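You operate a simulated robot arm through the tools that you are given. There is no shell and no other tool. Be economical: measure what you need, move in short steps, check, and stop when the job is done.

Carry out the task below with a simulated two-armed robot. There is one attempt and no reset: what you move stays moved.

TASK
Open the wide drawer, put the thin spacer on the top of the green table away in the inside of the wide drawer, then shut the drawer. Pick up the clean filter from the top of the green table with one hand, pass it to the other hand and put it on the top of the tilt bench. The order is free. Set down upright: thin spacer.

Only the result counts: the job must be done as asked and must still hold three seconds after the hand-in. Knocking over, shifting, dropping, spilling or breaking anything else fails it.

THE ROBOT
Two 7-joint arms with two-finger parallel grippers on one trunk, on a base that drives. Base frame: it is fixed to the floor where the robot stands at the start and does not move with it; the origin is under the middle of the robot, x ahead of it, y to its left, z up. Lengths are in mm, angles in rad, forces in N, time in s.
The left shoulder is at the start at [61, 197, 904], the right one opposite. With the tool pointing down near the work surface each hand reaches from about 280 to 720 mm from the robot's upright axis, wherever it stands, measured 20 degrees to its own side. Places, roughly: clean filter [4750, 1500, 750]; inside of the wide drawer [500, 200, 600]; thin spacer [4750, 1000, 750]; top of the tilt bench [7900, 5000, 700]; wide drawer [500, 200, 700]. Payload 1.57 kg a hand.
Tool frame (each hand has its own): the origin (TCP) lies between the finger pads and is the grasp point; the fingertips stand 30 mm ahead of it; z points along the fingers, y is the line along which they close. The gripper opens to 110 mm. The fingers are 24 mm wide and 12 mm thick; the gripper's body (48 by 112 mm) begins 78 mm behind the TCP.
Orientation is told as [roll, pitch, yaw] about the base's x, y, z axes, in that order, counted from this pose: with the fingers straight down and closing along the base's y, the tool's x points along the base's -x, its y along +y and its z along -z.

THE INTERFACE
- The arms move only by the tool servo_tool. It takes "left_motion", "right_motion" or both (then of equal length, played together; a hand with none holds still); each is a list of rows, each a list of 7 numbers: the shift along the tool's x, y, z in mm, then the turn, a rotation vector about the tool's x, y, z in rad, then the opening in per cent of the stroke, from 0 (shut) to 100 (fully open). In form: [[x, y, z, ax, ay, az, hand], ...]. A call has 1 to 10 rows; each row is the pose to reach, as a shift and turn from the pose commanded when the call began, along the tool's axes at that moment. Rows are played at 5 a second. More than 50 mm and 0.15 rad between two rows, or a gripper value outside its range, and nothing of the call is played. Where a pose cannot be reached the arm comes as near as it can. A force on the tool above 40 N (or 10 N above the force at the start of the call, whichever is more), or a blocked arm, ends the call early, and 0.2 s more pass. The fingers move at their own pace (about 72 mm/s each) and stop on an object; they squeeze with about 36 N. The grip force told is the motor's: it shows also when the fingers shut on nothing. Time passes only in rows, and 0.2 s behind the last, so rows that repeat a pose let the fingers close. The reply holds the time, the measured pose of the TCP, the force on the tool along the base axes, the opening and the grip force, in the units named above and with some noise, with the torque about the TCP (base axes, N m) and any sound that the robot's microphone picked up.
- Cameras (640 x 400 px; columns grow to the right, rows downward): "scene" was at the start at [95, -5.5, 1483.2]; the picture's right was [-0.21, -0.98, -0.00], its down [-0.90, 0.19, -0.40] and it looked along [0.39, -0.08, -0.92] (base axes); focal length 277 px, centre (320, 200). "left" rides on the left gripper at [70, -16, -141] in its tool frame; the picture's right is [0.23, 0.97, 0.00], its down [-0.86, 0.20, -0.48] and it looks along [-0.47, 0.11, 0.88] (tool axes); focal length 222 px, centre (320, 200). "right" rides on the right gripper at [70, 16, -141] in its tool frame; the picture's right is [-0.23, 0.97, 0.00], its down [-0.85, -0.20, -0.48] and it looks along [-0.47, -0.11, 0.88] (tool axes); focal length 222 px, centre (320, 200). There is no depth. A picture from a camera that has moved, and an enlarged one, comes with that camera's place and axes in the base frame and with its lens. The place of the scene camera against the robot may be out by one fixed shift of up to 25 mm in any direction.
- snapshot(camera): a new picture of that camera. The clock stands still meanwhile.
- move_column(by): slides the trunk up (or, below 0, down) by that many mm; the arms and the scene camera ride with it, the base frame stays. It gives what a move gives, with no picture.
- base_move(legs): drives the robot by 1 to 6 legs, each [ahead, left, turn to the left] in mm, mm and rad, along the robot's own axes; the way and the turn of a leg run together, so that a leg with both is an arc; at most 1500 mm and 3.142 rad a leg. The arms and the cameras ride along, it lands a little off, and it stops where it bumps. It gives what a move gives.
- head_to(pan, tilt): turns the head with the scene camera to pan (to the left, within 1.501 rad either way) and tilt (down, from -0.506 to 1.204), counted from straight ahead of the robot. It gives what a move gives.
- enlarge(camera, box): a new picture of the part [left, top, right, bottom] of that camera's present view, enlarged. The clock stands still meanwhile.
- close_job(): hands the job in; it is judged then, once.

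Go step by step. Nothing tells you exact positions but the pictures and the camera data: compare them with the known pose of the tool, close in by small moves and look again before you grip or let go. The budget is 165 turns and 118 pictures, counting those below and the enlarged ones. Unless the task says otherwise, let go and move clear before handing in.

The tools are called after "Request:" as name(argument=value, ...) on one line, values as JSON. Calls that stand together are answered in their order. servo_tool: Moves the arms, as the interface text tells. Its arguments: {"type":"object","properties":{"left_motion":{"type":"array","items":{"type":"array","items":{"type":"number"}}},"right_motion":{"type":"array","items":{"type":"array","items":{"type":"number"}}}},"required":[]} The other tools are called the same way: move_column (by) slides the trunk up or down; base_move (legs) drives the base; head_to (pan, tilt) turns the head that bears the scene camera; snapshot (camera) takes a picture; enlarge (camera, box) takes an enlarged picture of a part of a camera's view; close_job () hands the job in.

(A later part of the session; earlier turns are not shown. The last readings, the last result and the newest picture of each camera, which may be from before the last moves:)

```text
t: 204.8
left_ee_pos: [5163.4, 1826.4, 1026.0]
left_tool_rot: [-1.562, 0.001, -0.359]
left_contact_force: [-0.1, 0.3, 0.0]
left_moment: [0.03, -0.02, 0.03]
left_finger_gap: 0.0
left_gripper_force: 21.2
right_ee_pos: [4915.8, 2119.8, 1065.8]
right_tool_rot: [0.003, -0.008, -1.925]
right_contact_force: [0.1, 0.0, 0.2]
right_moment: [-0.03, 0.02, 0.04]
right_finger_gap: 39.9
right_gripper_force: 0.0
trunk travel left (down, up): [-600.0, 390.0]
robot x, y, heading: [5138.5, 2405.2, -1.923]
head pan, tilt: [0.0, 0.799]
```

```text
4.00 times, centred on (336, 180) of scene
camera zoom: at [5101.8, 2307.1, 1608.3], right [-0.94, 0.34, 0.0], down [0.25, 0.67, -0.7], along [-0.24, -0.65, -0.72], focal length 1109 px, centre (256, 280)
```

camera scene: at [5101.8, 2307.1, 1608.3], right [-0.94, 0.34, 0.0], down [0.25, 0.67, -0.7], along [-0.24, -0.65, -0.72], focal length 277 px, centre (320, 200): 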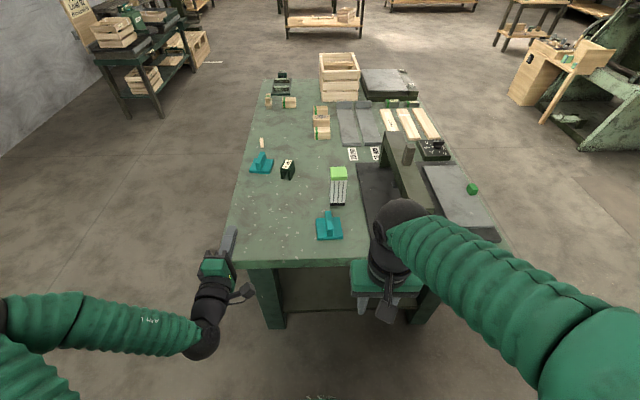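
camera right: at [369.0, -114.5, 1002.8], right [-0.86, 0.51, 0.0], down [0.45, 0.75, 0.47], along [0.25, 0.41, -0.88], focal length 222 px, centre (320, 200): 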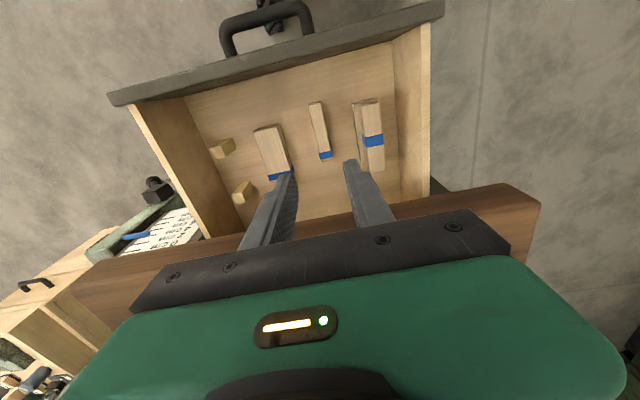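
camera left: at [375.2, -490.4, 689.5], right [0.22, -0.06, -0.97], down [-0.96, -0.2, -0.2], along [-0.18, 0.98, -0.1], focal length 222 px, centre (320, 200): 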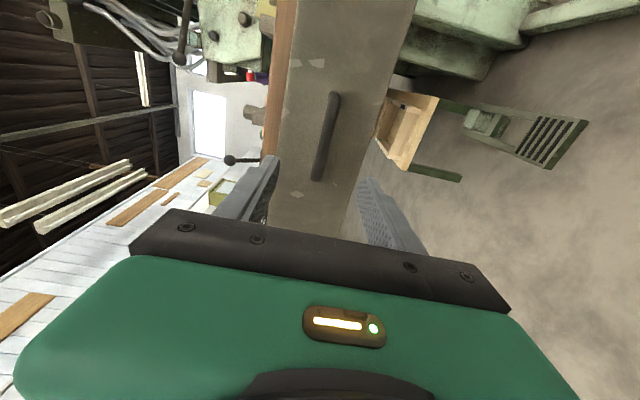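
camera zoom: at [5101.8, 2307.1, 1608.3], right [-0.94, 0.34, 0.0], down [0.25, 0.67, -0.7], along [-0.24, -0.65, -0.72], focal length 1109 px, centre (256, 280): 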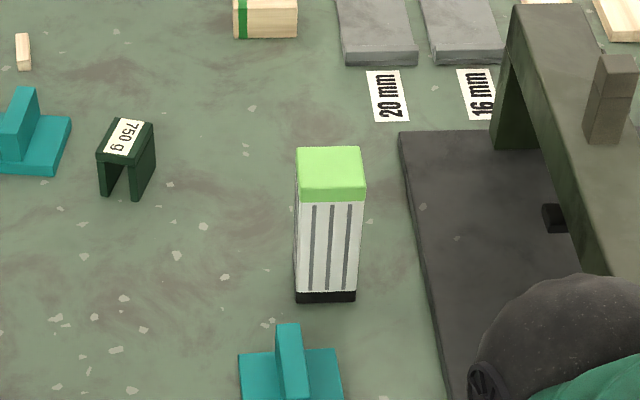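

The filter is about 60x60x150 mm at (4770, 1600). I move in so it is ~630 ahead of the right hand side, and open the right hand.

Request:
base_move(legs=[[260, 60, 0]])

Request:
servo_tool(right_motion=[[-45, 0, -20, 0, 0, 0, 100], [-90, 0, -40, 0, 0, 0, 100], [-135, 0, -50, 0, 0, 0, 100]])

Request:
snapshot(camera="right")

Request:
snapshot(camera="scene")

```text
t: 206.7
left_ee_pos: [5128.2, 1565.2, 1026.7]
left_tool_rot: [-1.564, 0.0, -0.361]
left_contact_force: [0.4, -0.7, 0.0]
left_moment: [-0.05, 0.06, 0.02]
left_finger_gap: 0.2
left_gripper_force: 21.6
right_ee_pos: [4880.9, 1858.9, 1067.8]
right_tool_rot: [0.005, -0.007, -1.925]
right_contact_force: [-0.1, -0.2, 0.4]
right_moment: [0.06, 0.0, 0.03]
right_finger_gap: 39.4
right_gripper_force: 0.1
trunk travel left (down, up): [-600.0, 390.0]
robot x, y, heading: [5103.0, 2146.1, -1.923]
head pan, tilt: [0.0, 0.799]
```

```text
t: 207.5
left_ee_pos: [5128.6, 1562.8, 1025.0]
left_tool_rot: [-1.561, 0.002, -0.359]
left_contact_force: [-0.4, 0.0, -0.3]
left_moment: [-0.01, 0.04, -0.03]
left_finger_gap: 0.0
left_gripper_force: 20.4
right_ee_pos: [4833.3, 1730.4, 1117.0]
right_tool_rot: [0.001, -0.005, -1.928]
right_contact_force: [-0.8, -0.3, 0.2]
right_moment: [0.04, 0.0, 0.02]
right_finger_gap: 109.9
right_gripper_force: 0.2
trunk travel left (down, up): [-600.0, 390.0]
robot x, y, heading: [5104.1, 2145.7, -1.923]
head pan, tilt: [0.0, 0.799]
```

```text
59 pictures are left
camera right: at [4874.6, 1791.6, 1256.9], right [0.83, -0.55, 0.0], down [-0.48, -0.73, 0.48], along [-0.26, -0.4, -0.88], focal length 222 px, centre (320, 200)
```

right: 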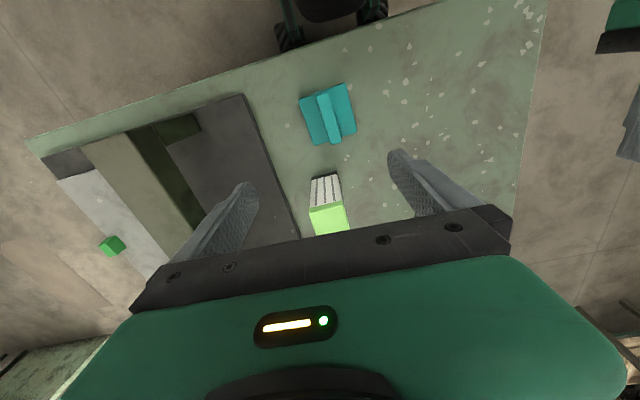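

```text
58 pictures are left
camera scene: at [5066.4, 2041.4, 1607.9], right [-0.94, 0.34, 0.0], down [0.25, 0.68, -0.69], along [-0.24, -0.65, -0.72], focal length 277 px, centre (320, 200)
```

scene: 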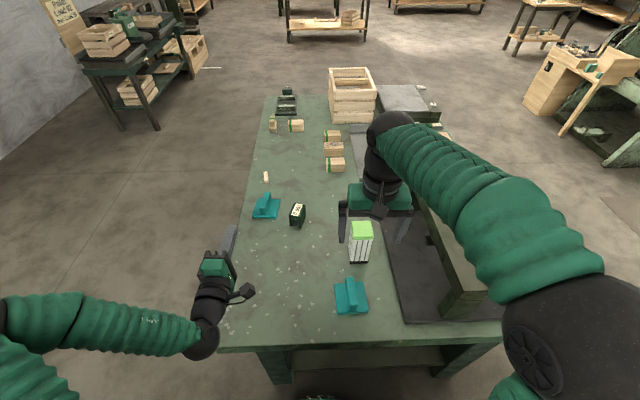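

Filter centre from the hand camera: (4769, 1599), top z≈928. I move above it.

Request:
servo_tool(right_motion=[[-36, -4, 0, 0, 0, 0, 100], [-72, -7, 0, 0, 0, 0, 100], [-108, -11, 20, 0, 0, 0, 100], [-145, -14, 50, 0, 0, 0, 100], [-145, -14, 95, 0, 0, 0, 100], [-145, -14, 115, 0, 0, 0, 100], [-145, -14, 115, 0, 0, 0, 100]])

Request:
snapshot(camera="right")

Request:
enlarge(camera="scene", box=[256, 170, 448, 290])

```text
t: 209.1
left_ee_pos: [5130.3, 1562.8, 1025.9]
left_tool_rot: [-1.56, 0.0, -0.36]
left_contact_force: [-0.3, 0.7, 0.1]
left_moment: [0.0, -0.02, -0.03]
left_finger_gap: 0.0
left_gripper_force: 21.4
right_ee_pos: [4772.1, 1598.8, 1003.9]
right_tool_rot: [0.002, -0.007, -1.924]
right_contact_force: [-0.4, -0.4, 0.1]
right_moment: [0.01, 0.0, -0.01]
right_finger_gap: 110.0
right_gripper_force: 0.1
trunk travel left (down, up): [-600.0, 390.0]
robot x, y, heading: [5101.1, 2145.0, -1.925]
head pan, tilt: [0.0, 0.799]
```

```text
57 pictures are left
camera right: at [4812.6, 1660.2, 1144.3], right [0.83, -0.55, 0.0], down [-0.48, -0.73, 0.48], along [-0.27, -0.41, -0.88], focal length 222 px, centre (320, 200)
```

right: 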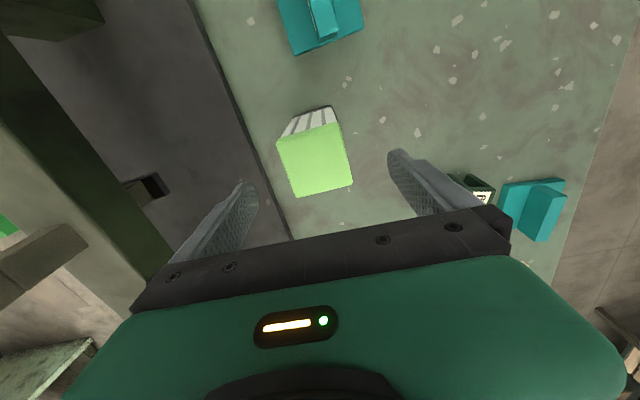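

```text
3.33 times, centred on (352, 230) of scene
camera zoom: at [5067.7, 2042.4, 1608.1], right [-0.94, 0.34, 0.0], down [0.25, 0.68, -0.69], along [-0.24, -0.65, -0.72], focal length 924 px, centre (213, 100)
```

zoom: 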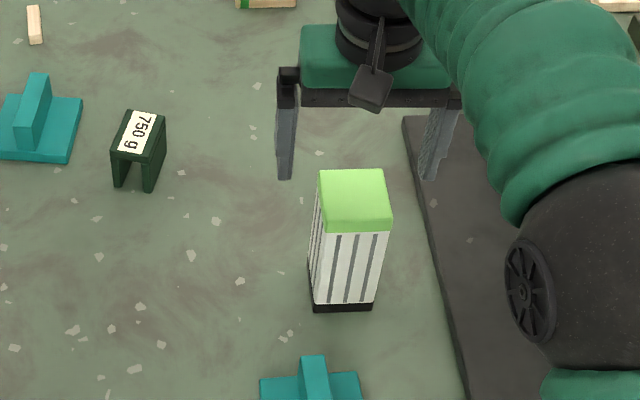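

Centre refined to (4774, 1609), top ≈ 948. I descend to hold its top ~50 mm, then close.

Request:
servo_tool(right_motion=[[10, -2, 25, 0, 0, 0, 100], [10, -2, 50, 0, 0, 0, 100], [10, -2, 80, 0, 0, 0, 100], [10, -2, 80, 0, 0, 0, 100]])

Request:
snapshot(camera="right")

Request:
enlarge(camera="scene", box=[256, 170, 448, 290])

```text
t: 210.1
left_ee_pos: [5130.4, 1563.3, 1026.4]
left_tool_rot: [-1.564, 0.002, -0.36]
left_contact_force: [-0.5, -0.6, 0.0]
left_moment: [0.01, 0.0, -0.03]
left_finger_gap: 0.0
left_gripper_force: 21.5
right_ee_pos: [4773.7, 1610.3, 923.7]
right_tool_rot: [0.001, -0.007, -1.926]
right_contact_force: [0.9, 0.1, -0.4]
right_moment: [0.01, -0.01, 0.04]
right_finger_gap: 109.9
right_gripper_force: 0.1
trunk travel left (down, up): [-600.0, 390.0]
robot x, y, heading: [5100.6, 2139.2, -1.925]
head pan, tilt: [0.0, 0.799]
```

```text
55 pictures are left
camera right: at [4814.2, 1671.2, 1063.9], right [0.83, -0.55, 0.0], down [-0.48, -0.73, 0.49], along [-0.27, -0.41, -0.87], focal length 222 px, centre (320, 200)
```

right: 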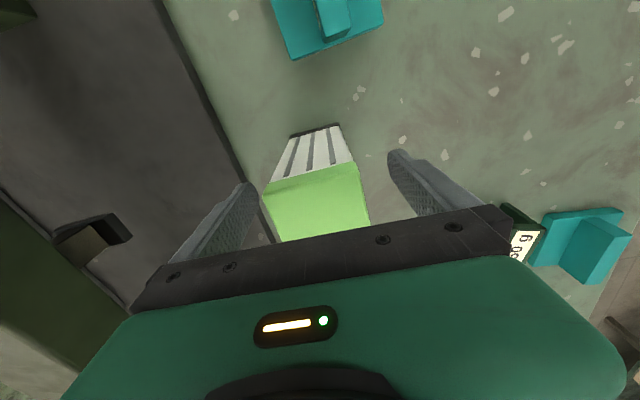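

```text
3.33 times, centred on (352, 230) of scene
camera zoom: at [5068.1, 2043.6, 1608.2], right [-0.94, 0.34, 0.0], down [0.25, 0.67, -0.7], along [-0.24, -0.65, -0.72], focal length 924 px, centre (213, 100)
```

zoom: 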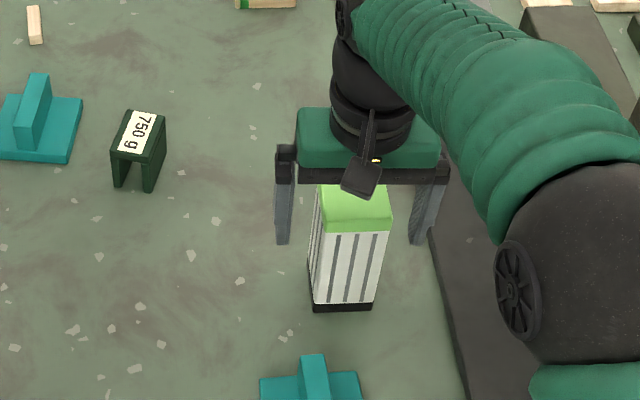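

Well centred. Closing.

Request:
servo_tool(right_motion=[[0, 0, 0, 0, 0, 0, 40], [0, 0, 0, 0, 0, 0, 20], [0, 0, 0, 0, 0, 0, 0], [0, 0, 0, 0, 0, 0, 0], [0, 0, 0, 0, 0, 0, 0]])

Request:
servo_tool(right_motion=[[0, 0, -30, 0, 0, 0, 0], [0, 0, -70, 0, 0, 0, 0], [0, 0, -110, 0, 0, 0, 0], [0, 0, -150, 0, 0, 0, 0], [0, 0, -190, 0, 0, 0, 0]])

Request:
snapshot(camera="scene")

```text
t: 211.3
left_ee_pos: [5129.5, 1562.5, 1025.4]
left_tool_rot: [-1.564, 0.002, -0.359]
left_contact_force: [0.1, -0.6, -0.5]
left_moment: [0.02, 0.01, -0.01]
left_finger_gap: 0.2
left_gripper_force: 21.9
right_ee_pos: [4774.2, 1609.1, 924.3]
right_tool_rot: [0.001, -0.005, -1.925]
right_contact_force: [-0.1, 0.3, 0.5]
right_moment: [0.05, 0.11, 0.01]
right_finger_gap: 57.7
right_gripper_force: 36.2
trunk travel left (down, up): [-600.0, 390.0]
robot x, y, heading: [5102.2, 2144.6, -1.927]
head pan, tilt: [0.0, 0.799]
```

```text
t: 212.5
left_ee_pos: [5129.4, 1564.1, 1025.8]
left_tool_rot: [-1.564, 0.002, -0.361]
left_contact_force: [-0.3, 0.6, 1.1]
left_moment: [0.04, -0.01, -0.06]
left_finger_gap: 0.1
left_gripper_force: 21.8
right_ee_pos: [4773.4, 1609.4, 1114.9]
right_tool_rot: [-0.001, -0.006, -1.926]
right_contact_force: [0.6, 0.8, -2.2]
right_moment: [0.01, 0.02, 0.04]
right_finger_gap: 57.2
right_gripper_force: 35.7
trunk travel left (down, up): [-600.0, 390.0]
robot x, y, heading: [5105.2, 2146.4, -1.92]
head pan, tilt: [0.0, 0.799]
```

```text
53 pictures are left
camera scene: at [5067.9, 2043.1, 1608.1], right [-0.94, 0.34, 0.0], down [0.25, 0.67, -0.7], along [-0.24, -0.65, -0.72], focal length 277 px, centre (320, 200)
```

scene: 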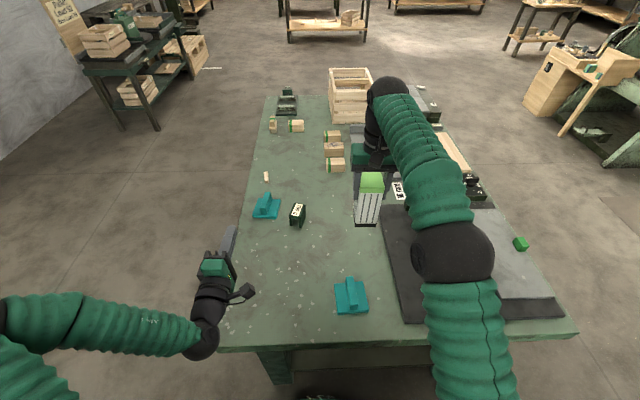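

The filter is held and lifted straight. I back off, and drive round to the corridor beside the crates to look at the tilt bench.

Request:
base_move(legs=[[-400, 0, 0], [0, 0, 1.92], [1250, 0, 0], [1200, 0, 0], [0, 0, 1.571], [600, 0, 0]])

Request:
head_to(pan=0, tilt=0.45)

Request:
snapshot(camera="scene")

```text
t: 229.7
left_ee_pos: [7992.6, 2671.3, 1026.9]
left_tool_rot: [-1.567, 0.003, 1.534]
left_contact_force: [0.4, -0.5, -0.1]
left_moment: [-0.03, -0.03, 0.01]
left_finger_gap: 0.2
left_gripper_force: 21.2
right_ee_pos: [8051.9, 2319.3, 1115.8]
right_tool_rot: [0.001, 0.028, -0.038]
right_contact_force: [-0.1, 0.3, -2.9]
right_moment: [0.0, 0.02, -0.04]
right_finger_gap: 57.7
right_gripper_force: 36.4
trunk travel left (down, up): [-600.0, 390.0]
robot x, y, heading: [7452.9, 2459.7, -0.026]
head pan, tilt: [0.0, 0.799]
stopped in leg 4: the force on the tool passed its limit at 182 N (the readings are from after the stop); the commanded pose is now the measured one
```

```text
t: 230.5
left_ee_pos: [7992.6, 2671.4, 1027.8]
left_tool_rot: [-1.565, 0.002, 1.534]
left_contact_force: [-0.3, -0.2, -0.2]
left_moment: [0.03, 0.01, 0.01]
left_finger_gap: 0.0
left_gripper_force: 21.4
right_ee_pos: [8052.2, 2318.8, 1116.5]
right_tool_rot: [0.0, 0.024, -0.038]
right_contact_force: [0.0, -0.6, -2.5]
right_moment: [-0.03, 0.05, -0.01]
right_finger_gap: 57.8
right_gripper_force: 35.7
trunk travel left (down, up): [-600.0, 390.0]
robot x, y, heading: [7452.5, 2455.4, -0.031]
head pan, tilt: [0.0, 0.45]
```

```text
52 pictures are left
camera scene: at [7585.2, 2464.6, 1638.4], right [-0.03, -1.0, 0.0], down [-0.44, 0.01, -0.9], along [0.9, -0.03, -0.44], focal length 277 px, centre (320, 200)
```

scene: 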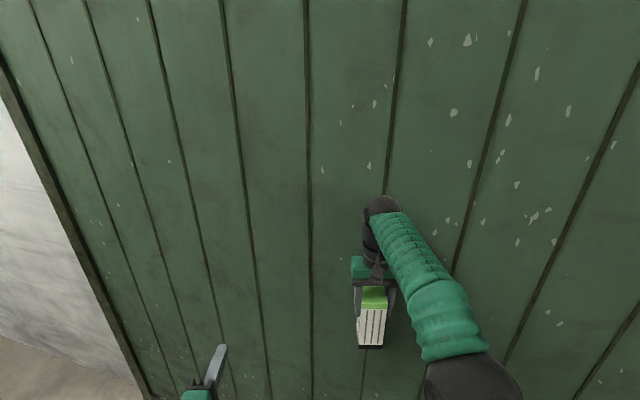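

The hand bumped the door (the wall is slanted ~0.31 rad); the filter is still held. I back off and align to the corridor direction.

Request:
base_move(legs=[[-220, 0, 0], [0, 0, 1.29], [300, 0, 0]])

Request:
head_to(pan=0.1, tilt=0.4)

Request:
snapshot(camera="scene")

Request:
snapshot(camera="right")

```text
t: 237.0
left_ee_pos: [7266.3, 3322.6, 1028.0]
left_tool_rot: [-1.567, 0.003, 2.832]
left_contact_force: [0.7, -1.1, -0.6]
left_moment: [-0.02, 0.0, -0.04]
left_finger_gap: 0.0
left_gripper_force: 21.8
right_ee_pos: [7619.9, 3284.8, 1117.9]
right_tool_rot: [0.001, 0.025, 1.259]
right_contact_force: [-1.1, 0.0, -1.5]
right_moment: [-0.03, -0.01, -0.03]
right_finger_gap: 57.5
right_gripper_force: 36.7
trunk travel left (down, up): [-600.0, 390.0]
robot x, y, heading: [7325.1, 2749.1, 1.265]
head pan, tilt: [0.0, 0.45]
```

```text
t: 237.7
left_ee_pos: [7266.2, 3323.2, 1028.8]
left_tool_rot: [-1.565, 0.003, 2.831]
left_contact_force: [-0.2, -0.6, 0.1]
left_moment: [-0.01, 0.0, -0.02]
left_finger_gap: 0.1
left_gripper_force: 21.5
right_ee_pos: [7619.9, 3285.5, 1116.3]
right_tool_rot: [0.0, 0.024, 1.258]
right_contact_force: [-0.1, 0.0, -1.9]
right_moment: [-0.05, -0.02, 0.04]
right_finger_gap: 57.7
right_gripper_force: 36.0
trunk travel left (down, up): [-600.0, 390.0]
robot x, y, heading: [7327.1, 2745.4, 1.266]
head pan, tilt: [0.099, 0.4]
```

```text
51 pictures are left
camera scene: at [7356.3, 2880.7, 1643.0], right [0.98, -0.2, 0.0], down [-0.08, -0.38, -0.92], along [0.19, 0.9, -0.39], focal length 277 px, centre (320, 200)
```

scene: 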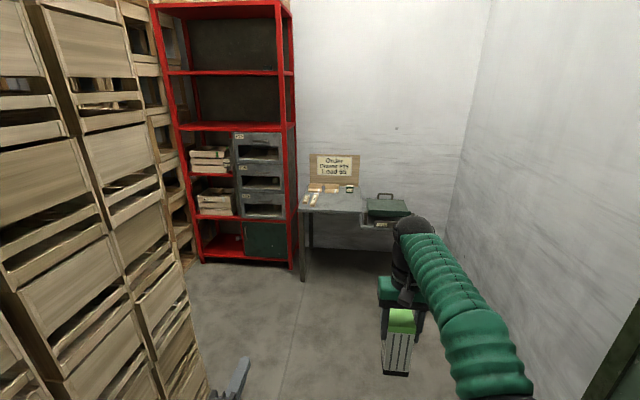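

```text
50 pictures are left
camera right: at [7585.7, 3228.0, 1258.9], right [-0.86, 0.51, -0.01], down [0.46, 0.76, 0.46], along [0.24, 0.39, -0.89], focal length 222 px, centre (320, 200)
```

right: 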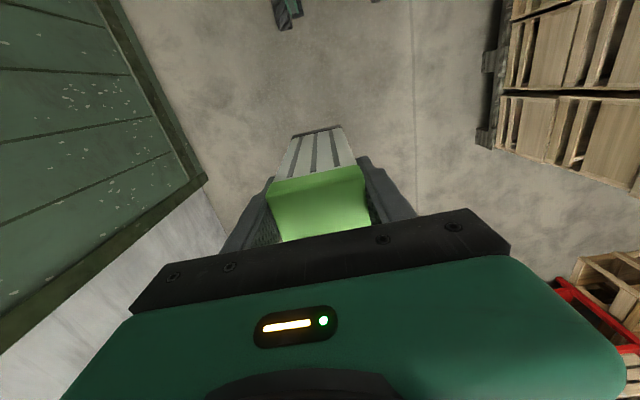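

That bench at the end is at the stated place. I zoom in on it.

Request:
enlarge(camera="scene", box=[280, 140, 440, 300])

```text
2.50 times, centred on (360, 220) of scene
camera zoom: at [7356.3, 2880.7, 1643.0], right [0.98, -0.2, 0.0], down [-0.08, -0.38, -0.92], along [0.19, 0.9, -0.39], focal length 693 px, centre (220, 150)
```

zoom: 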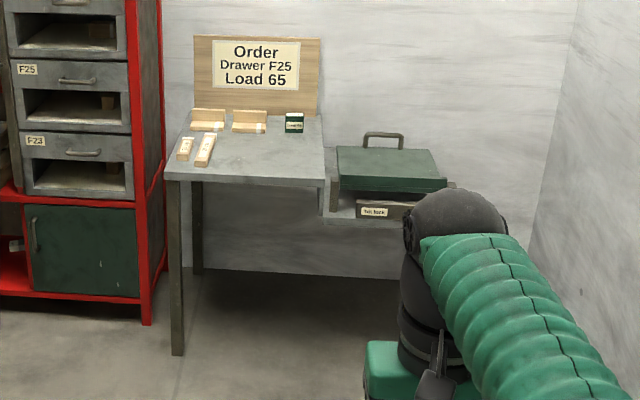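

Request:
enlarge(camera="scene", box=[340, 180, 412, 232])

Request:
base_move(legs=[[350, 0, 0]])

Request:
head_to(pan=0.0, tilt=0.55)

Request:
snapshot(camera="scene")

```text
7.69 times, centred on (376, 206) of scene
camera zoom: at [7356.3, 2880.7, 1643.0], right [0.98, -0.2, 0.0], down [-0.08, -0.38, -0.92], along [0.19, 0.9, -0.39], focal length 2133 px, centre (-111, 154)
```

zoom: 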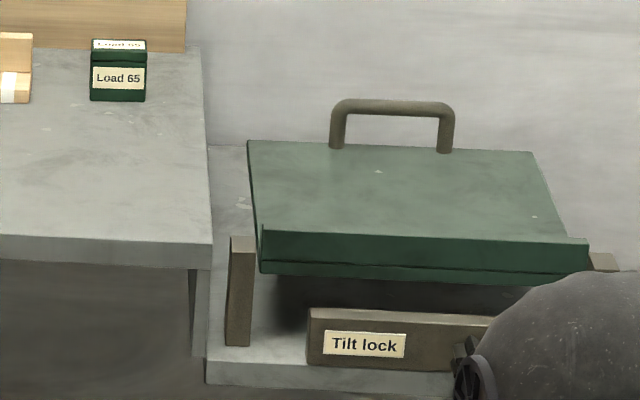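

```text
t: 239.9
left_ee_pos: [7371.0, 3657.6, 1028.1]
left_tool_rot: [-1.568, 0.002, 2.832]
left_contact_force: [0.1, -0.7, -0.7]
left_moment: [-0.02, -0.03, 0.02]
left_finger_gap: 0.1
left_gripper_force: 22.0
right_ee_pos: [7726.7, 3620.4, 1117.2]
right_tool_rot: [0.001, 0.023, 1.261]
right_contact_force: [-0.4, 0.5, -2.1]
right_moment: [0.02, 0.04, -0.01]
right_finger_gap: 57.6
right_gripper_force: 35.9
trunk travel left (down, up): [-600.0, 390.0]
robot x, y, heading: [7428.8, 3083.1, 1.266]
head pan, tilt: [0.099, 0.4]
```

```text
t: 240.7
left_ee_pos: [7370.8, 3660.0, 1028.3]
left_tool_rot: [-1.567, 0.002, 2.833]
left_contact_force: [-0.3, 1.0, 0.6]
left_moment: [0.0, -0.02, 0.01]
left_finger_gap: 0.0
left_gripper_force: 20.8
right_ee_pos: [7726.1, 3620.4, 1117.2]
right_tool_rot: [0.0, 0.024, 1.261]
right_contact_force: [-0.2, 0.8, -1.7]
right_moment: [-0.07, -0.02, 0.01]
right_finger_gap: 57.9
right_gripper_force: 36.3
trunk travel left (down, up): [-600.0, 390.0]
robot x, y, heading: [7429.3, 3083.9, 1.269]
head pan, tilt: [0.0, 0.55]
```

```text
47 pictures are left
camera scene: at [7470.0, 3212.5, 1629.4], right [0.95, -0.3, 0.0], down [-0.16, -0.5, -0.85], along [0.25, 0.81, -0.53], focal length 277 px, centre (320, 200)
```

scene: 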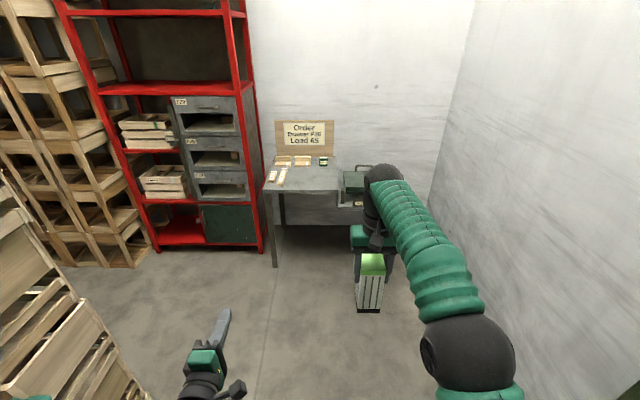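

The flat grey top (z≈700, centred near (7886, 4920)) matches the stated place; the green leaf beside it is the tilting part, so I'll use the flat top. First the hand-over: I shift right, away from the crates, and turn the left hand to point to the right, closing fore-aft.

Request:
base_move(legs=[[0, -250, 0]])

Request:
servo_tool(left_motion=[[0, 0, 0, -0.085, 0.085, -0.085, 0], [0, 0, 0, -0.17, 0.17, -0.17, 0], [0, 0, 0, -0.255, 0.255, -0.255, 0], [0, 0, 0, -0.34, 0.34, -0.34, 0], [0, 0, 0, -0.425, 0.425, -0.425, 0], [0, 0, 0, -0.51, 0.51, -0.51, 0], [0, 0, 0, -0.595, 0.595, -0.595, 0], [0, 0, 0, -0.68, 0.68, -0.68, 0], [0, 0, 0, -0.765, 0.765, -0.765, 0], [0, 0, 0, -0.85, 0.85, -0.85, 0]])

Request:
servo_tool(left_motion=[[0, 0, 0, -0.072, 0.072, -0.072, 100], [0, 0, 0, -0.144, 0.144, -0.144, 100], [0, 0, 0, -0.216, 0.216, -0.216, 100], [0, 0, 0, -0.288, 0.288, -0.288, 100], [0, 0, 0, -0.359, 0.359, -0.359, 100], [0, 0, 0, -0.359, 0.359, -0.359, 100]])

Request:
snapshot(camera="scene")

```text
t: 242.5
left_ee_pos: [7599.8, 3586.6, 1027.3]
left_tool_rot: [-1.569, 0.012, 2.832]
left_contact_force: [-0.8, 0.6, 0.2]
left_moment: [0.01, 0.01, -0.13]
left_finger_gap: 0.1
left_gripper_force: 21.2
right_ee_pos: [7953.3, 3550.5, 1118.7]
right_tool_rot: [-0.008, 0.023, 1.26]
right_contact_force: [-1.3, 0.4, -2.4]
right_moment: [-0.05, -0.03, -0.02]
right_finger_gap: 58.0
right_gripper_force: 36.2
trunk travel left (down, up): [-600.0, 390.0]
robot x, y, heading: [7668.4, 3010.4, 1.266]
head pan, tilt: [0.0, 0.55]
```

```text
t: 244.7
left_ee_pos: [7608.7, 3582.2, 1027.6]
left_tool_rot: [-0.966, 1.071, 2.231]
left_contact_force: [-0.4, 0.0, -0.6]
left_moment: [-0.02, -0.01, -0.02]
left_finger_gap: 0.0
left_gripper_force: 21.5
left hand out of reach, approached as far as the arm can: row 1
right_ee_pos: [7963.1, 3545.7, 1118.2]
right_tool_rot: [-0.001, 0.022, 1.261]
right_contact_force: [0.1, -0.5, -3.1]
right_moment: [-0.05, 0.02, -0.01]
right_finger_gap: 57.7
right_gripper_force: 36.0
trunk travel left (down, up): [-600.0, 390.0]
robot x, y, heading: [7671.0, 3008.1, 1.264]
head pan, tilt: [0.0, 0.55]
```

```text
t: 246.1
left_ee_pos: [7610.0, 3581.1, 1030.7]
left_tool_rot: [2.676, 1.569, -0.776]
left_contact_force: [-0.3, -0.3, 0.1]
left_moment: [0.04, -0.03, -0.01]
left_finger_gap: 110.3
left_gripper_force: 0.0
right_ee_pos: [7964.1, 3546.0, 1119.1]
right_tool_rot: [0.002, 0.02, 1.262]
right_contact_force: [0.1, 0.6, -2.2]
right_moment: [0.0, -0.01, -0.02]
right_finger_gap: 57.9
right_gripper_force: 36.1
trunk travel left (down, up): [-600.0, 390.0]
robot x, y, heading: [7666.7, 3012.2, 1.266]
head pan, tilt: [0.0, 0.55]
```

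```text
46 pictures are left
camera scene: at [7707.8, 3137.1, 1629.5], right [0.95, -0.3, 0.0], down [-0.16, -0.5, -0.85], along [0.25, 0.81, -0.52], focal length 277 px, centre (320, 200)
```

scene: 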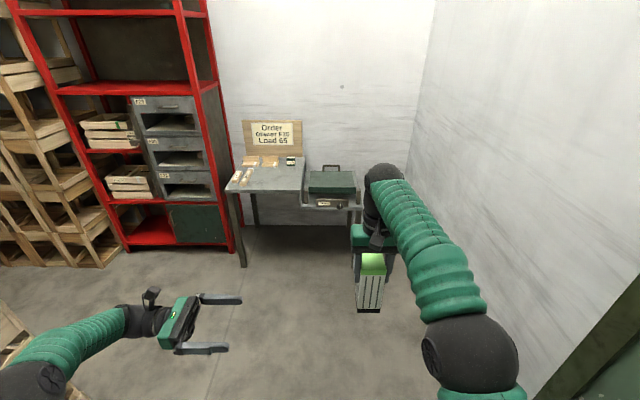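

The left hand points right with its camera on top. I bring the filter in front of the chest and the left hand to its level, still 120 mm away.

Request:
servo_tool(left_motion=[[6, -5, 25, 0, 0, 0, 100], [13, -10, 50, 0, 0, 0, 100], [20, -15, 78, 0, 0, 0, 100], [26, -20, 105, 0, 0, 0, 100]], right_motion=[[15, 25, 0, 0, 0, 0, 0], [30, 50, 0, 0, 0, 0, 0], [45, 75, 0, 0, 0, 0, 0], [58, 100, 0, 0, 0, 0, 0]])

Request:
head_to(pan=0.0, tilt=0.9)

Request:
snapshot(camera="left")

Request:
snapshot(camera="scene")

```text
t: 247.1
left_ee_pos: [7716.0, 3568.2, 1056.2]
left_tool_rot: [-0.264, 1.572, 2.567]
left_contact_force: [0.2, 0.0, 0.9]
left_moment: [0.02, 0.02, -0.01]
left_finger_gap: 109.9
left_gripper_force: 0.0
right_ee_pos: [7849.6, 3519.1, 1120.6]
right_tool_rot: [-0.001, 0.022, 1.26]
right_contact_force: [-0.7, -0.4, -2.2]
right_moment: [-0.03, 0.0, 0.0]
right_finger_gap: 57.6
right_gripper_force: 35.3
trunk travel left (down, up): [-600.0, 390.0]
robot x, y, heading: [7673.0, 3013.7, 1.269]
head pan, tilt: [0.0, 0.55]
```

```text
t: 247.9
left_ee_pos: [7714.6, 3569.3, 1056.5]
left_tool_rot: [2.443, 1.572, -1.007]
left_contact_force: [-0.1, 0.0, -0.5]
left_moment: [0.01, 0.01, -0.01]
left_finger_gap: 109.9
left_gripper_force: 0.0
right_ee_pos: [7850.4, 3520.3, 1121.0]
right_tool_rot: [0.001, 0.022, 1.26]
right_contact_force: [-0.1, 0.7, -2.3]
right_moment: [-0.02, 0.01, -0.01]
right_finger_gap: 57.6
right_gripper_force: 35.8
trunk travel left (down, up): [-600.0, 390.0]
robot x, y, heading: [7666.5, 3011.4, 1.267]
head pan, tilt: [0.0, 0.901]
```

```text
45 pictures are left
camera left: at [7584.3, 3628.1, 1125.5], right [-0.3, -0.93, 0.23], down [-0.52, -0.05, -0.86], along [0.8, -0.37, -0.47], focal length 222 px, centre (320, 200)
```

left: 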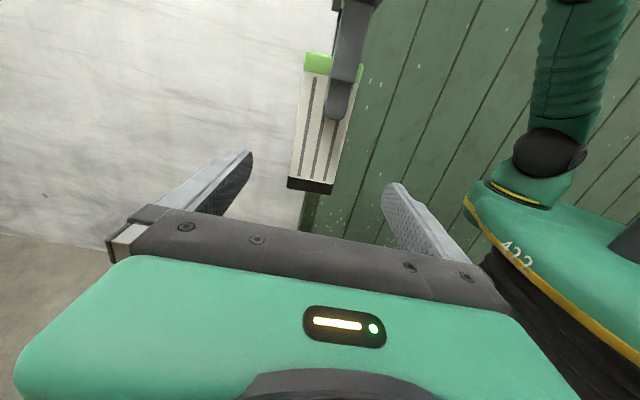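

```text
44 pictures are left
camera scene: at [7703.7, 3124.0, 1600.2], right [0.95, -0.3, 0.0], down [-0.23, -0.75, -0.62], along [0.19, 0.59, -0.79], focal length 277 px, centre (320, 200)
```

scene: 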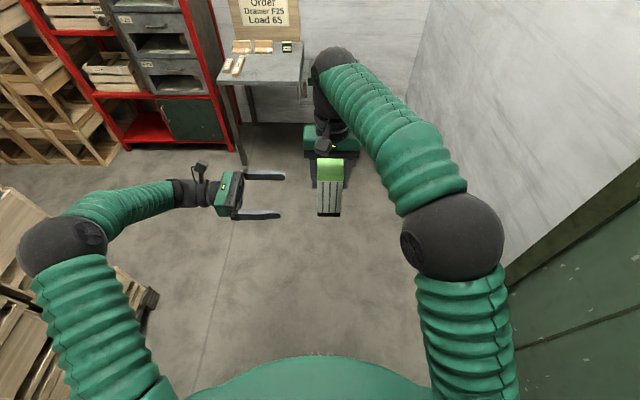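

Aligned fore-aft and in height; the left TCP needs 143 mm to the right. I move in gradually.

Request:
servo_tool(left_motion=[[0, 0, 35, 0, 0, 0, 100], [0, 0, 70, 0, 0, 0, 100], [0, 0, 100, 0, 0, 0, 100], [0, 0, 120, 0, 0, 0, 100], [0, 0, 138, 0, 0, 0, 100], [0, 0, 138, 0, 0, 0, 100]])

Request:
snapshot(camera="left")

Request:
enlarge(camera="scene", box=[216, 110, 408, 230])

```text
t: 249.3
left_ee_pos: [7845.9, 3526.8, 1054.9]
left_tool_rot: [2.701, 1.57, -0.751]
left_contact_force: [-0.3, 0.1, 0.5]
left_moment: [-0.04, -0.03, 0.01]
left_finger_gap: 110.1
left_gripper_force: 0.0
right_ee_pos: [7849.7, 3520.8, 1120.3]
right_tool_rot: [0.002, 0.024, 1.261]
right_contact_force: [0.0, 0.7, -2.9]
right_moment: [-0.01, -0.03, -0.03]
right_finger_gap: 57.5
right_gripper_force: 36.2
trunk travel left (down, up): [-600.0, 390.0]
robot x, y, heading: [7668.5, 3010.5, 1.27]
head pan, tilt: [0.0, 0.901]
```

```text
43 pictures are left
camera left: at [7715.9, 3585.7, 1125.6], right [-0.3, -0.93, 0.23], down [-0.52, -0.04, -0.86], along [0.8, -0.37, -0.47], focal length 222 px, centre (320, 200)
```

left: 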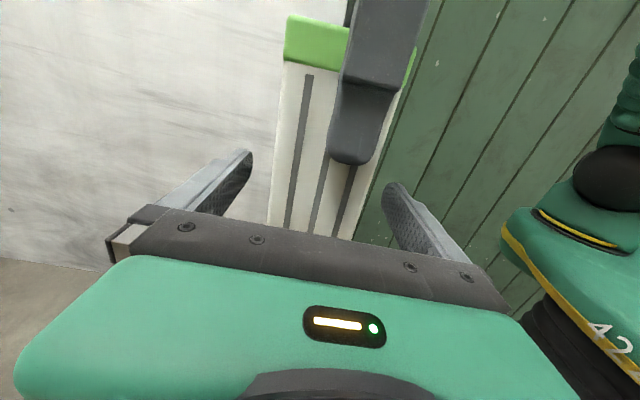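

```text
3.33 times, centred on (312, 170) of scene
camera zoom: at [7704.3, 3123.5, 1600.2], right [0.95, -0.3, 0.0], down [-0.23, -0.75, -0.62], along [0.19, 0.59, -0.79], focal length 924 px, centre (347, 300)
```

zoom: 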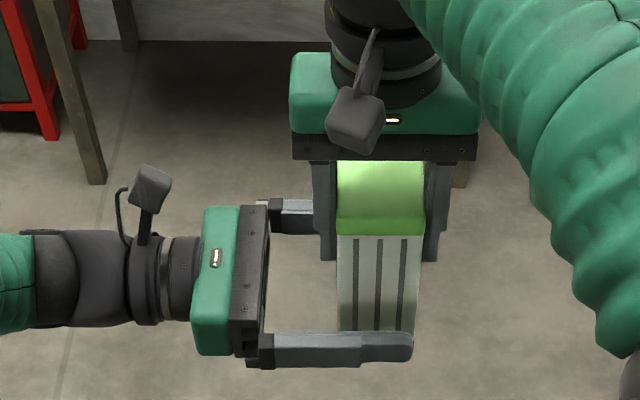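

Fingers straddle the lower half of the filter, clear of the right fingers. Closing the left hand.

Request:
servo_tool(left_motion=[[0, 0, 0, 0, 0, 0, 60], [0, 0, 0, 0, 0, 0, 0], [0, 0, 0, 0, 0, 0, 0], [0, 0, 0, 0, 0, 0, 0], [0, 0, 0, 0, 0, 0, 0]])

Request:
enlarge(camera="scene", box=[216, 110, 408, 230])

```text
t: 250.5
left_ee_pos: [7846.9, 3529.4, 1055.7]
left_tool_rot: [1.298, 1.57, -2.147]
left_contact_force: [9.7, 22.4, -1.0]
left_moment: [-1.06, 0.57, 0.05]
left_finger_gap: 58.7
left_gripper_force: 36.5
right_ee_pos: [7848.6, 3519.3, 1121.1]
right_tool_rot: [0.003, 0.026, 1.261]
right_contact_force: [-10.0, -23.8, 2.7]
right_moment: [-0.42, 0.11, 0.15]
right_finger_gap: 58.0
right_gripper_force: 35.9
trunk travel left (down, up): [-600.0, 390.0]
robot x, y, heading: [7668.5, 3007.9, 1.264]
head pan, tilt: [0.0, 0.901]
```

```text
3.33 times, centred on (312, 170) of scene
camera zoom: at [7704.3, 3123.6, 1600.2], right [0.95, -0.3, 0.0], down [-0.23, -0.75, -0.62], along [0.19, 0.59, -0.79], focal length 924 px, centre (347, 300)
```

zoom: 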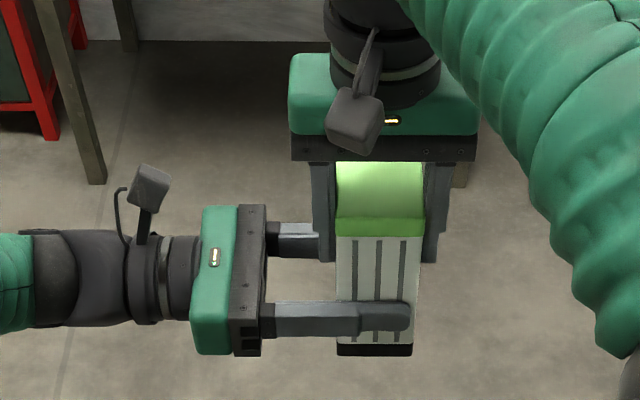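

Both hands hold it. I open the right hand and lift it off vertically.

Request:
servo_tool(right_motion=[[0, 0, 0, 0, 0, 0, 80], [0, 0, 0, 0, 0, 0, 100], [0, 0, 0, 0, 0, 0, 100], [0, 0, -40, 0, 0, 0, 100], [0, 0, -85, 0, 0, 0, 100], [0, 0, -125, 0, 0, 0, 100]])

Request:
servo_tool(right_motion=[[0, -50, 0, 0, 0, 0, 100], [0, -100, 0, 0, 0, 0, 100], [0, -150, 0, 0, 0, 0, 100], [0, -200, 0, 0, 0, 0, 100], [20, -240, 0, 0, 0, 0, 100]])

Request:
snapshot(camera="scene")

Request:
snapshot(camera="left")

```text
t: 251.9
left_ee_pos: [7846.3, 3527.2, 1055.7]
left_tool_rot: [2.724, 1.572, -0.728]
left_contact_force: [-0.1, 0.3, -0.4]
left_moment: [-0.01, 0.01, -0.02]
left_finger_gap: 57.7
left_gripper_force: 36.0
right_ee_pos: [7850.6, 3519.8, 1213.3]
right_tool_rot: [-0.001, 0.022, 1.26]
right_contact_force: [1.3, 0.0, 0.3]
right_moment: [0.0, -0.04, 0.0]
right_finger_gap: 109.8
right_gripper_force: 0.0
right hand out of reach, approached as far as the arm can: row 6
trunk travel left (down, up): [-600.0, 390.0]
robot x, y, heading: [7670.7, 3007.8, 1.267]
head pan, tilt: [0.0, 0.901]
```

```text
t: 253.1
left_ee_pos: [7847.2, 3524.4, 1057.5]
left_tool_rot: [-0.762, 1.569, 2.07]
left_contact_force: [0.3, 0.3, -0.7]
left_moment: [0.0, 0.03, 0.02]
left_finger_gap: 57.7
left_gripper_force: 35.6
right_ee_pos: [8074.8, 3425.2, 1213.7]
right_tool_rot: [0.006, 0.019, 1.262]
right_contact_force: [0.1, -0.3, -0.6]
right_moment: [0.03, 0.0, -0.01]
right_finger_gap: 109.9
right_gripper_force: 0.1
trunk travel left (down, up): [-600.0, 390.0]
robot x, y, heading: [7667.8, 3010.7, 1.266]
head pan, tilt: [0.0, 0.901]
```

```text
40 pictures are left
camera scene: at [7706.7, 3120.1, 1600.4], right [0.95, -0.3, 0.0], down [-0.23, -0.75, -0.62], along [0.18, 0.59, -0.78], focal length 277 px, centre (320, 200)
```

scene: 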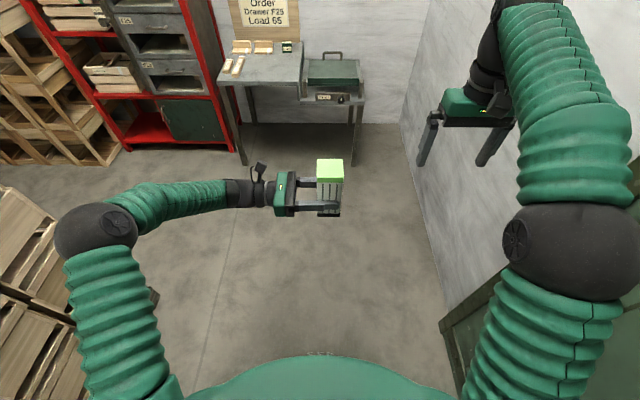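

```text
39 pictures are left
camera left: at [7717.3, 3583.5, 1127.0], right [-0.3, -0.93, 0.23], down [-0.52, -0.04, -0.85], along [0.8, -0.37, -0.47], focal length 222 px, centre (320, 200)
```

left: 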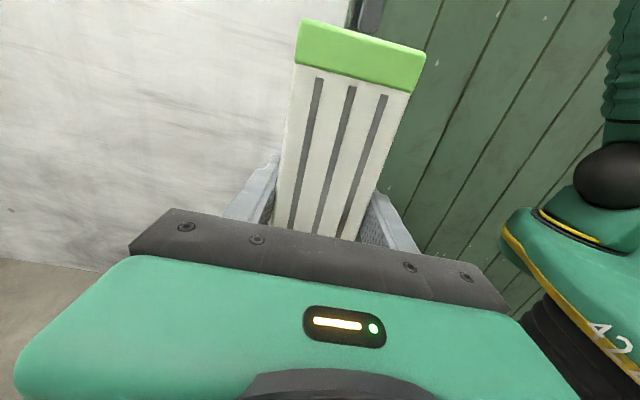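

Hand-over done; the left hand holds the filter alone. Now measure the bench top.

Request:
enlarge(camera="scene", box=[208, 20, 368, 120])

```text
4.00 times, centred on (288, 70) of scene
camera zoom: at [7706.7, 3120.1, 1600.4], right [0.95, -0.3, 0.0], down [-0.23, -0.75, -0.62], along [0.18, 0.59, -0.78], focal length 1109 px, centre (448, 720)
```

zoom: 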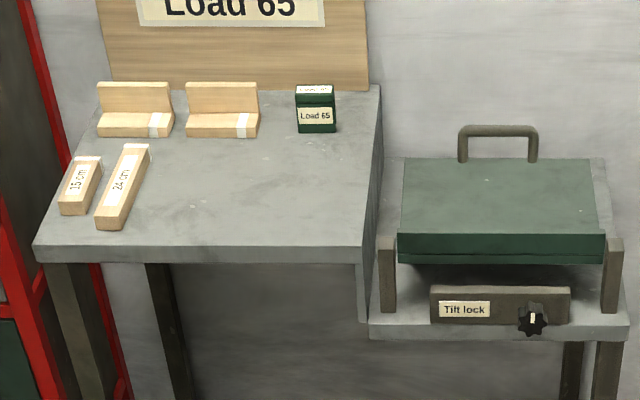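

The flat grey top centre computes to (7889, 5020, 700), matching the given place, with its front-right area free. I swing the left hand 0.75 rad toward ahead so the wrist stays off the bench, then drive up.

Request:
servo_tool(left_motion=[[0, 0, 0, 0.14, 0, 0, 0], [0, 0, 0, 0.28, 0, 0, 0], [0, 0, 0, 0.42, 0, 0, 0], [0, 0, 0, 0.56, 0, 0, 0], [0, 0, 0, 0.7, 0, 0, 0], [0, 0, 0, 0.75, 0, 0, 0]])

Request:
base_move(legs=[[900, 0, 0], [280, 277, 0]])

Request:
snapshot(camera="scene")

Request:
snapshot(camera="left")

```text
t: 254.5
left_ee_pos: [7846.5, 3526.8, 1056.0]
left_tool_rot: [-0.125, 1.568, -2.825]
left_contact_force: [1.0, 0.0, 0.0]
left_moment: [0.0, 0.04, 0.0]
left_finger_gap: 57.7
left_gripper_force: 36.0
right_ee_pos: [8075.4, 3426.8, 1212.2]
right_tool_rot: [0.0, 0.023, 1.261]
right_contact_force: [0.6, 0.8, -0.5]
right_moment: [0.02, -0.01, 0.04]
right_finger_gap: 110.0
right_gripper_force: 0.2
trunk travel left (down, up): [-600.0, 390.0]
robot x, y, heading: [7668.1, 3011.2, 1.268]
head pan, tilt: [0.0, 0.901]
```

```text
t: 261.3
left_ee_pos: [7933.0, 4732.4, 1056.1]
left_tool_rot: [-0.771, 1.567, 2.816]
left_contact_force: [-0.4, -0.1, -1.2]
left_moment: [-0.04, 0.03, 0.02]
left_finger_gap: 57.6
left_gripper_force: 35.7
right_ee_pos: [8161.5, 4632.9, 1211.6]
right_tool_rot: [0.003, 0.021, 1.265]
right_contact_force: [0.0, -0.1, 0.2]
right_moment: [-0.02, 0.0, 0.01]
right_finger_gap: 109.9
right_gripper_force: 0.2
trunk travel left (down, up): [-600.0, 390.0]
robot x, y, heading: [7754.1, 4215.6, 1.271]
head pan, tilt: [0.0, 0.901]
```

```text
37 pictures are left
camera scene: at [7794.6, 4325.9, 1600.3], right [0.96, -0.29, 0.0], down [-0.23, -0.75, -0.62], along [0.18, 0.59, -0.79], focal length 277 px, centre (320, 200)
```

scene: 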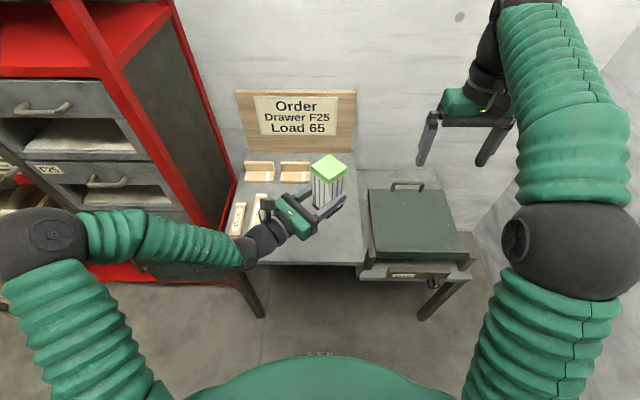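

```text
36 pictures are left
camera left: at [7797.6, 4685.8, 1126.4], right [0.42, -0.88, 0.23], down [-0.35, -0.39, -0.85], along [0.84, 0.28, -0.47], focal length 222 px, centre (320, 200)
```

left: 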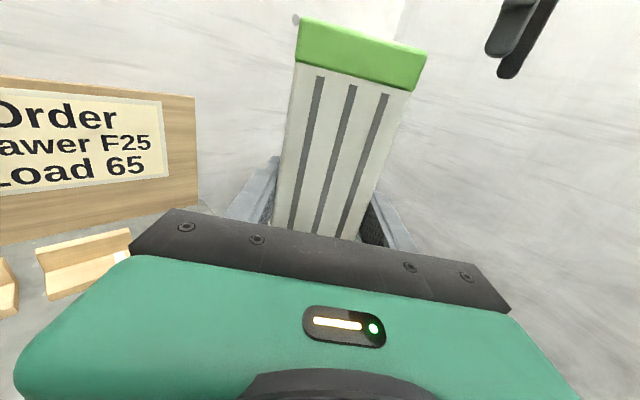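

The bench edge is at about 550 ahead; I go 85 mm further so the filter will stand ~80 mm inside, and lower by 200 mm.

Request:
base_move(legs=[[85, 0, 0]])

Request:
move_column(by=-200)

Request:
snapshot(camera="scene")

Request:
snapshot(camera="right")

```text
t: 262.4
left_ee_pos: [7955.1, 4812.2, 1057.0]
left_tool_rot: [-2.204, 1.569, 1.384]
left_contact_force: [0.2, 0.6, -2.3]
left_moment: [0.01, 0.0, -0.01]
left_finger_gap: 57.7
left_gripper_force: 35.4
right_ee_pos: [8181.7, 4713.8, 1213.6]
right_tool_rot: [0.003, 0.018, 1.265]
right_contact_force: [0.2, -0.7, 0.7]
right_moment: [-0.01, -0.01, 0.02]
right_finger_gap: 110.2
right_gripper_force: 0.1
trunk travel left (down, up): [-600.0, 390.0]
robot x, y, heading: [7779.0, 4295.1, 1.27]
head pan, tilt: [0.0, 0.901]
```

```text
t: 264.6
left_ee_pos: [7954.2, 4811.4, 856.2]
left_tool_rot: [-1.826, 1.569, 1.761]
left_contact_force: [-0.4, 0.3, -2.4]
left_moment: [-0.02, -0.02, 0.01]
left_finger_gap: 57.7
left_gripper_force: 36.2
right_ee_pos: [8183.2, 4712.0, 1013.2]
right_tool_rot: [0.002, 0.021, 1.265]
right_contact_force: [0.2, 0.6, -0.9]
right_moment: [0.01, 0.01, 0.0]
right_finger_gap: 110.0
right_gripper_force: 0.0
trunk travel left (down, up): [-400.0, 590.0]
robot x, y, heading: [7776.2, 4295.5, 1.273]
head pan, tilt: [0.0, 0.901]
```

```text
35 pictures are left
camera scene: at [7815.6, 4408.4, 1400.3], right [0.96, -0.29, 0.0], down [-0.23, -0.75, -0.62], along [0.18, 0.59, -0.79], focal length 277 px, centre (320, 200)
```

scene: 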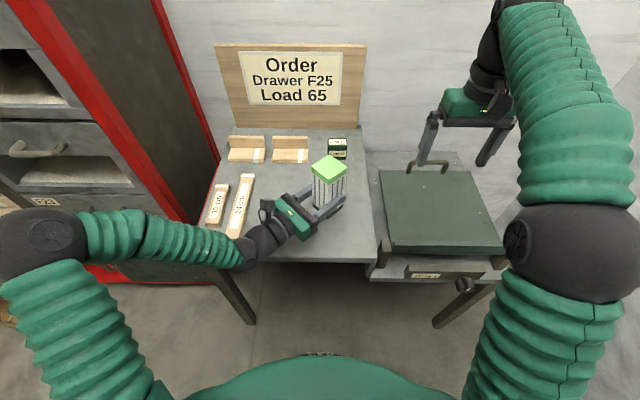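

```text
34 pictures are left
camera right: at [8148.0, 4654.5, 1156.2], right [-0.86, 0.51, 0.0], down [0.45, 0.76, 0.46], along [0.24, 0.4, -0.89], focal length 222 px, centre (320, 200)
```

right: 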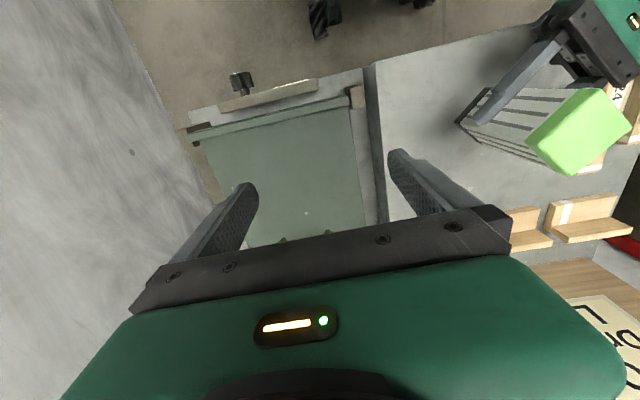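

The filter will stand ~85 mm inside the front edge and ~140 mm from the right edge, with clear surface below. I lower towards contact.

Request:
servo_tool(left_motion=[[-30, 0, 0, 0, 0, 0, 0], [-60, 0, 0, 0, 0, 0, 0], [-80, 0, 0, 0, 0, 0, 0], [-85, 0, 0, 0, 0, 0, 0], [-85, 0, 0, 0, 0, 0, 0]])

Request:
enlarge(camera="scene", box=[224, 130, 416, 250])

Request:
snapshot(camera="right")

```text
t: 265.8
left_ee_pos: [7955.0, 4809.2, 773.9]
left_tool_rot: [-2.671, 1.562, 0.916]
left_contact_force: [1.9, 4.4, 25.8]
left_moment: [-0.42, -0.36, -0.11]
left_finger_gap: 58.1
left_gripper_force: 36.2
right_ee_pos: [8182.1, 4710.5, 1015.0]
right_tool_rot: [0.001, 0.019, 1.265]
right_contact_force: [-0.5, -0.4, -0.6]
right_moment: [0.01, 0.0, 0.0]
right_finger_gap: 110.0
right_gripper_force: 0.2
trunk travel left (down, up): [-400.0, 590.0]
robot x, y, heading: [7777.9, 4290.7, 1.274]
head pan, tilt: [0.0, 0.901]
```

```text
3.33 times, centred on (320, 190) of scene
camera zoom: at [7814.4, 4404.5, 1400.9], right [0.96, -0.29, 0.0], down [-0.23, -0.75, -0.62], along [0.18, 0.59, -0.78], focal length 924 px, centre (320, 233)
```

zoom: 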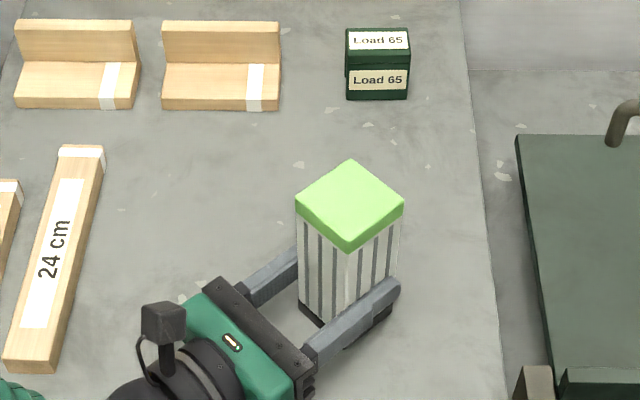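

```text
32 pictures are left
camera right: at [8147.3, 4652.4, 1157.4], right [-0.86, 0.51, 0.0], down [0.45, 0.76, 0.46], along [0.24, 0.4, -0.89], focal length 222 px, centre (320, 200)
```

right: 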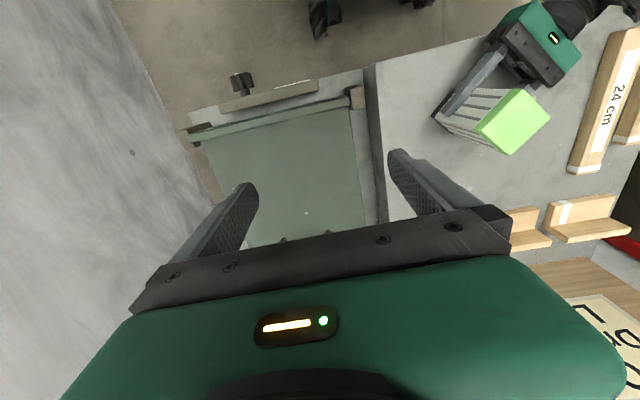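

Contact under the filter (26 N, negligible moment). I relieve the press and open the left hand.

Request:
servo_tool(left_motion=[[2, 0, 0, 0, 0, 0, 0], [2, 0, 0, 0, 0, 0, 0]])

```text
t: 266.4
left_ee_pos: [7955.0, 4811.3, 774.2]
left_tool_rot: [-2.148, 1.568, 1.438]
left_contact_force: [3.5, 1.6, 15.7]
left_moment: [0.28, -0.8, -0.01]
left_finger_gap: 57.7
left_gripper_force: 36.5
right_ee_pos: [8182.9, 4711.1, 1015.5]
right_tool_rot: [0.004, 0.02, 1.266]
right_contact_force: [-0.3, 0.6, 0.0]
right_moment: [0.03, 0.02, -0.02]
right_finger_gap: 109.6
right_gripper_force: 0.0
trunk travel left (down, up): [-400.0, 590.0]
robot x, y, heading: [7782.2, 4293.9, 1.276]
head pan, tilt: [0.0, 0.901]
```

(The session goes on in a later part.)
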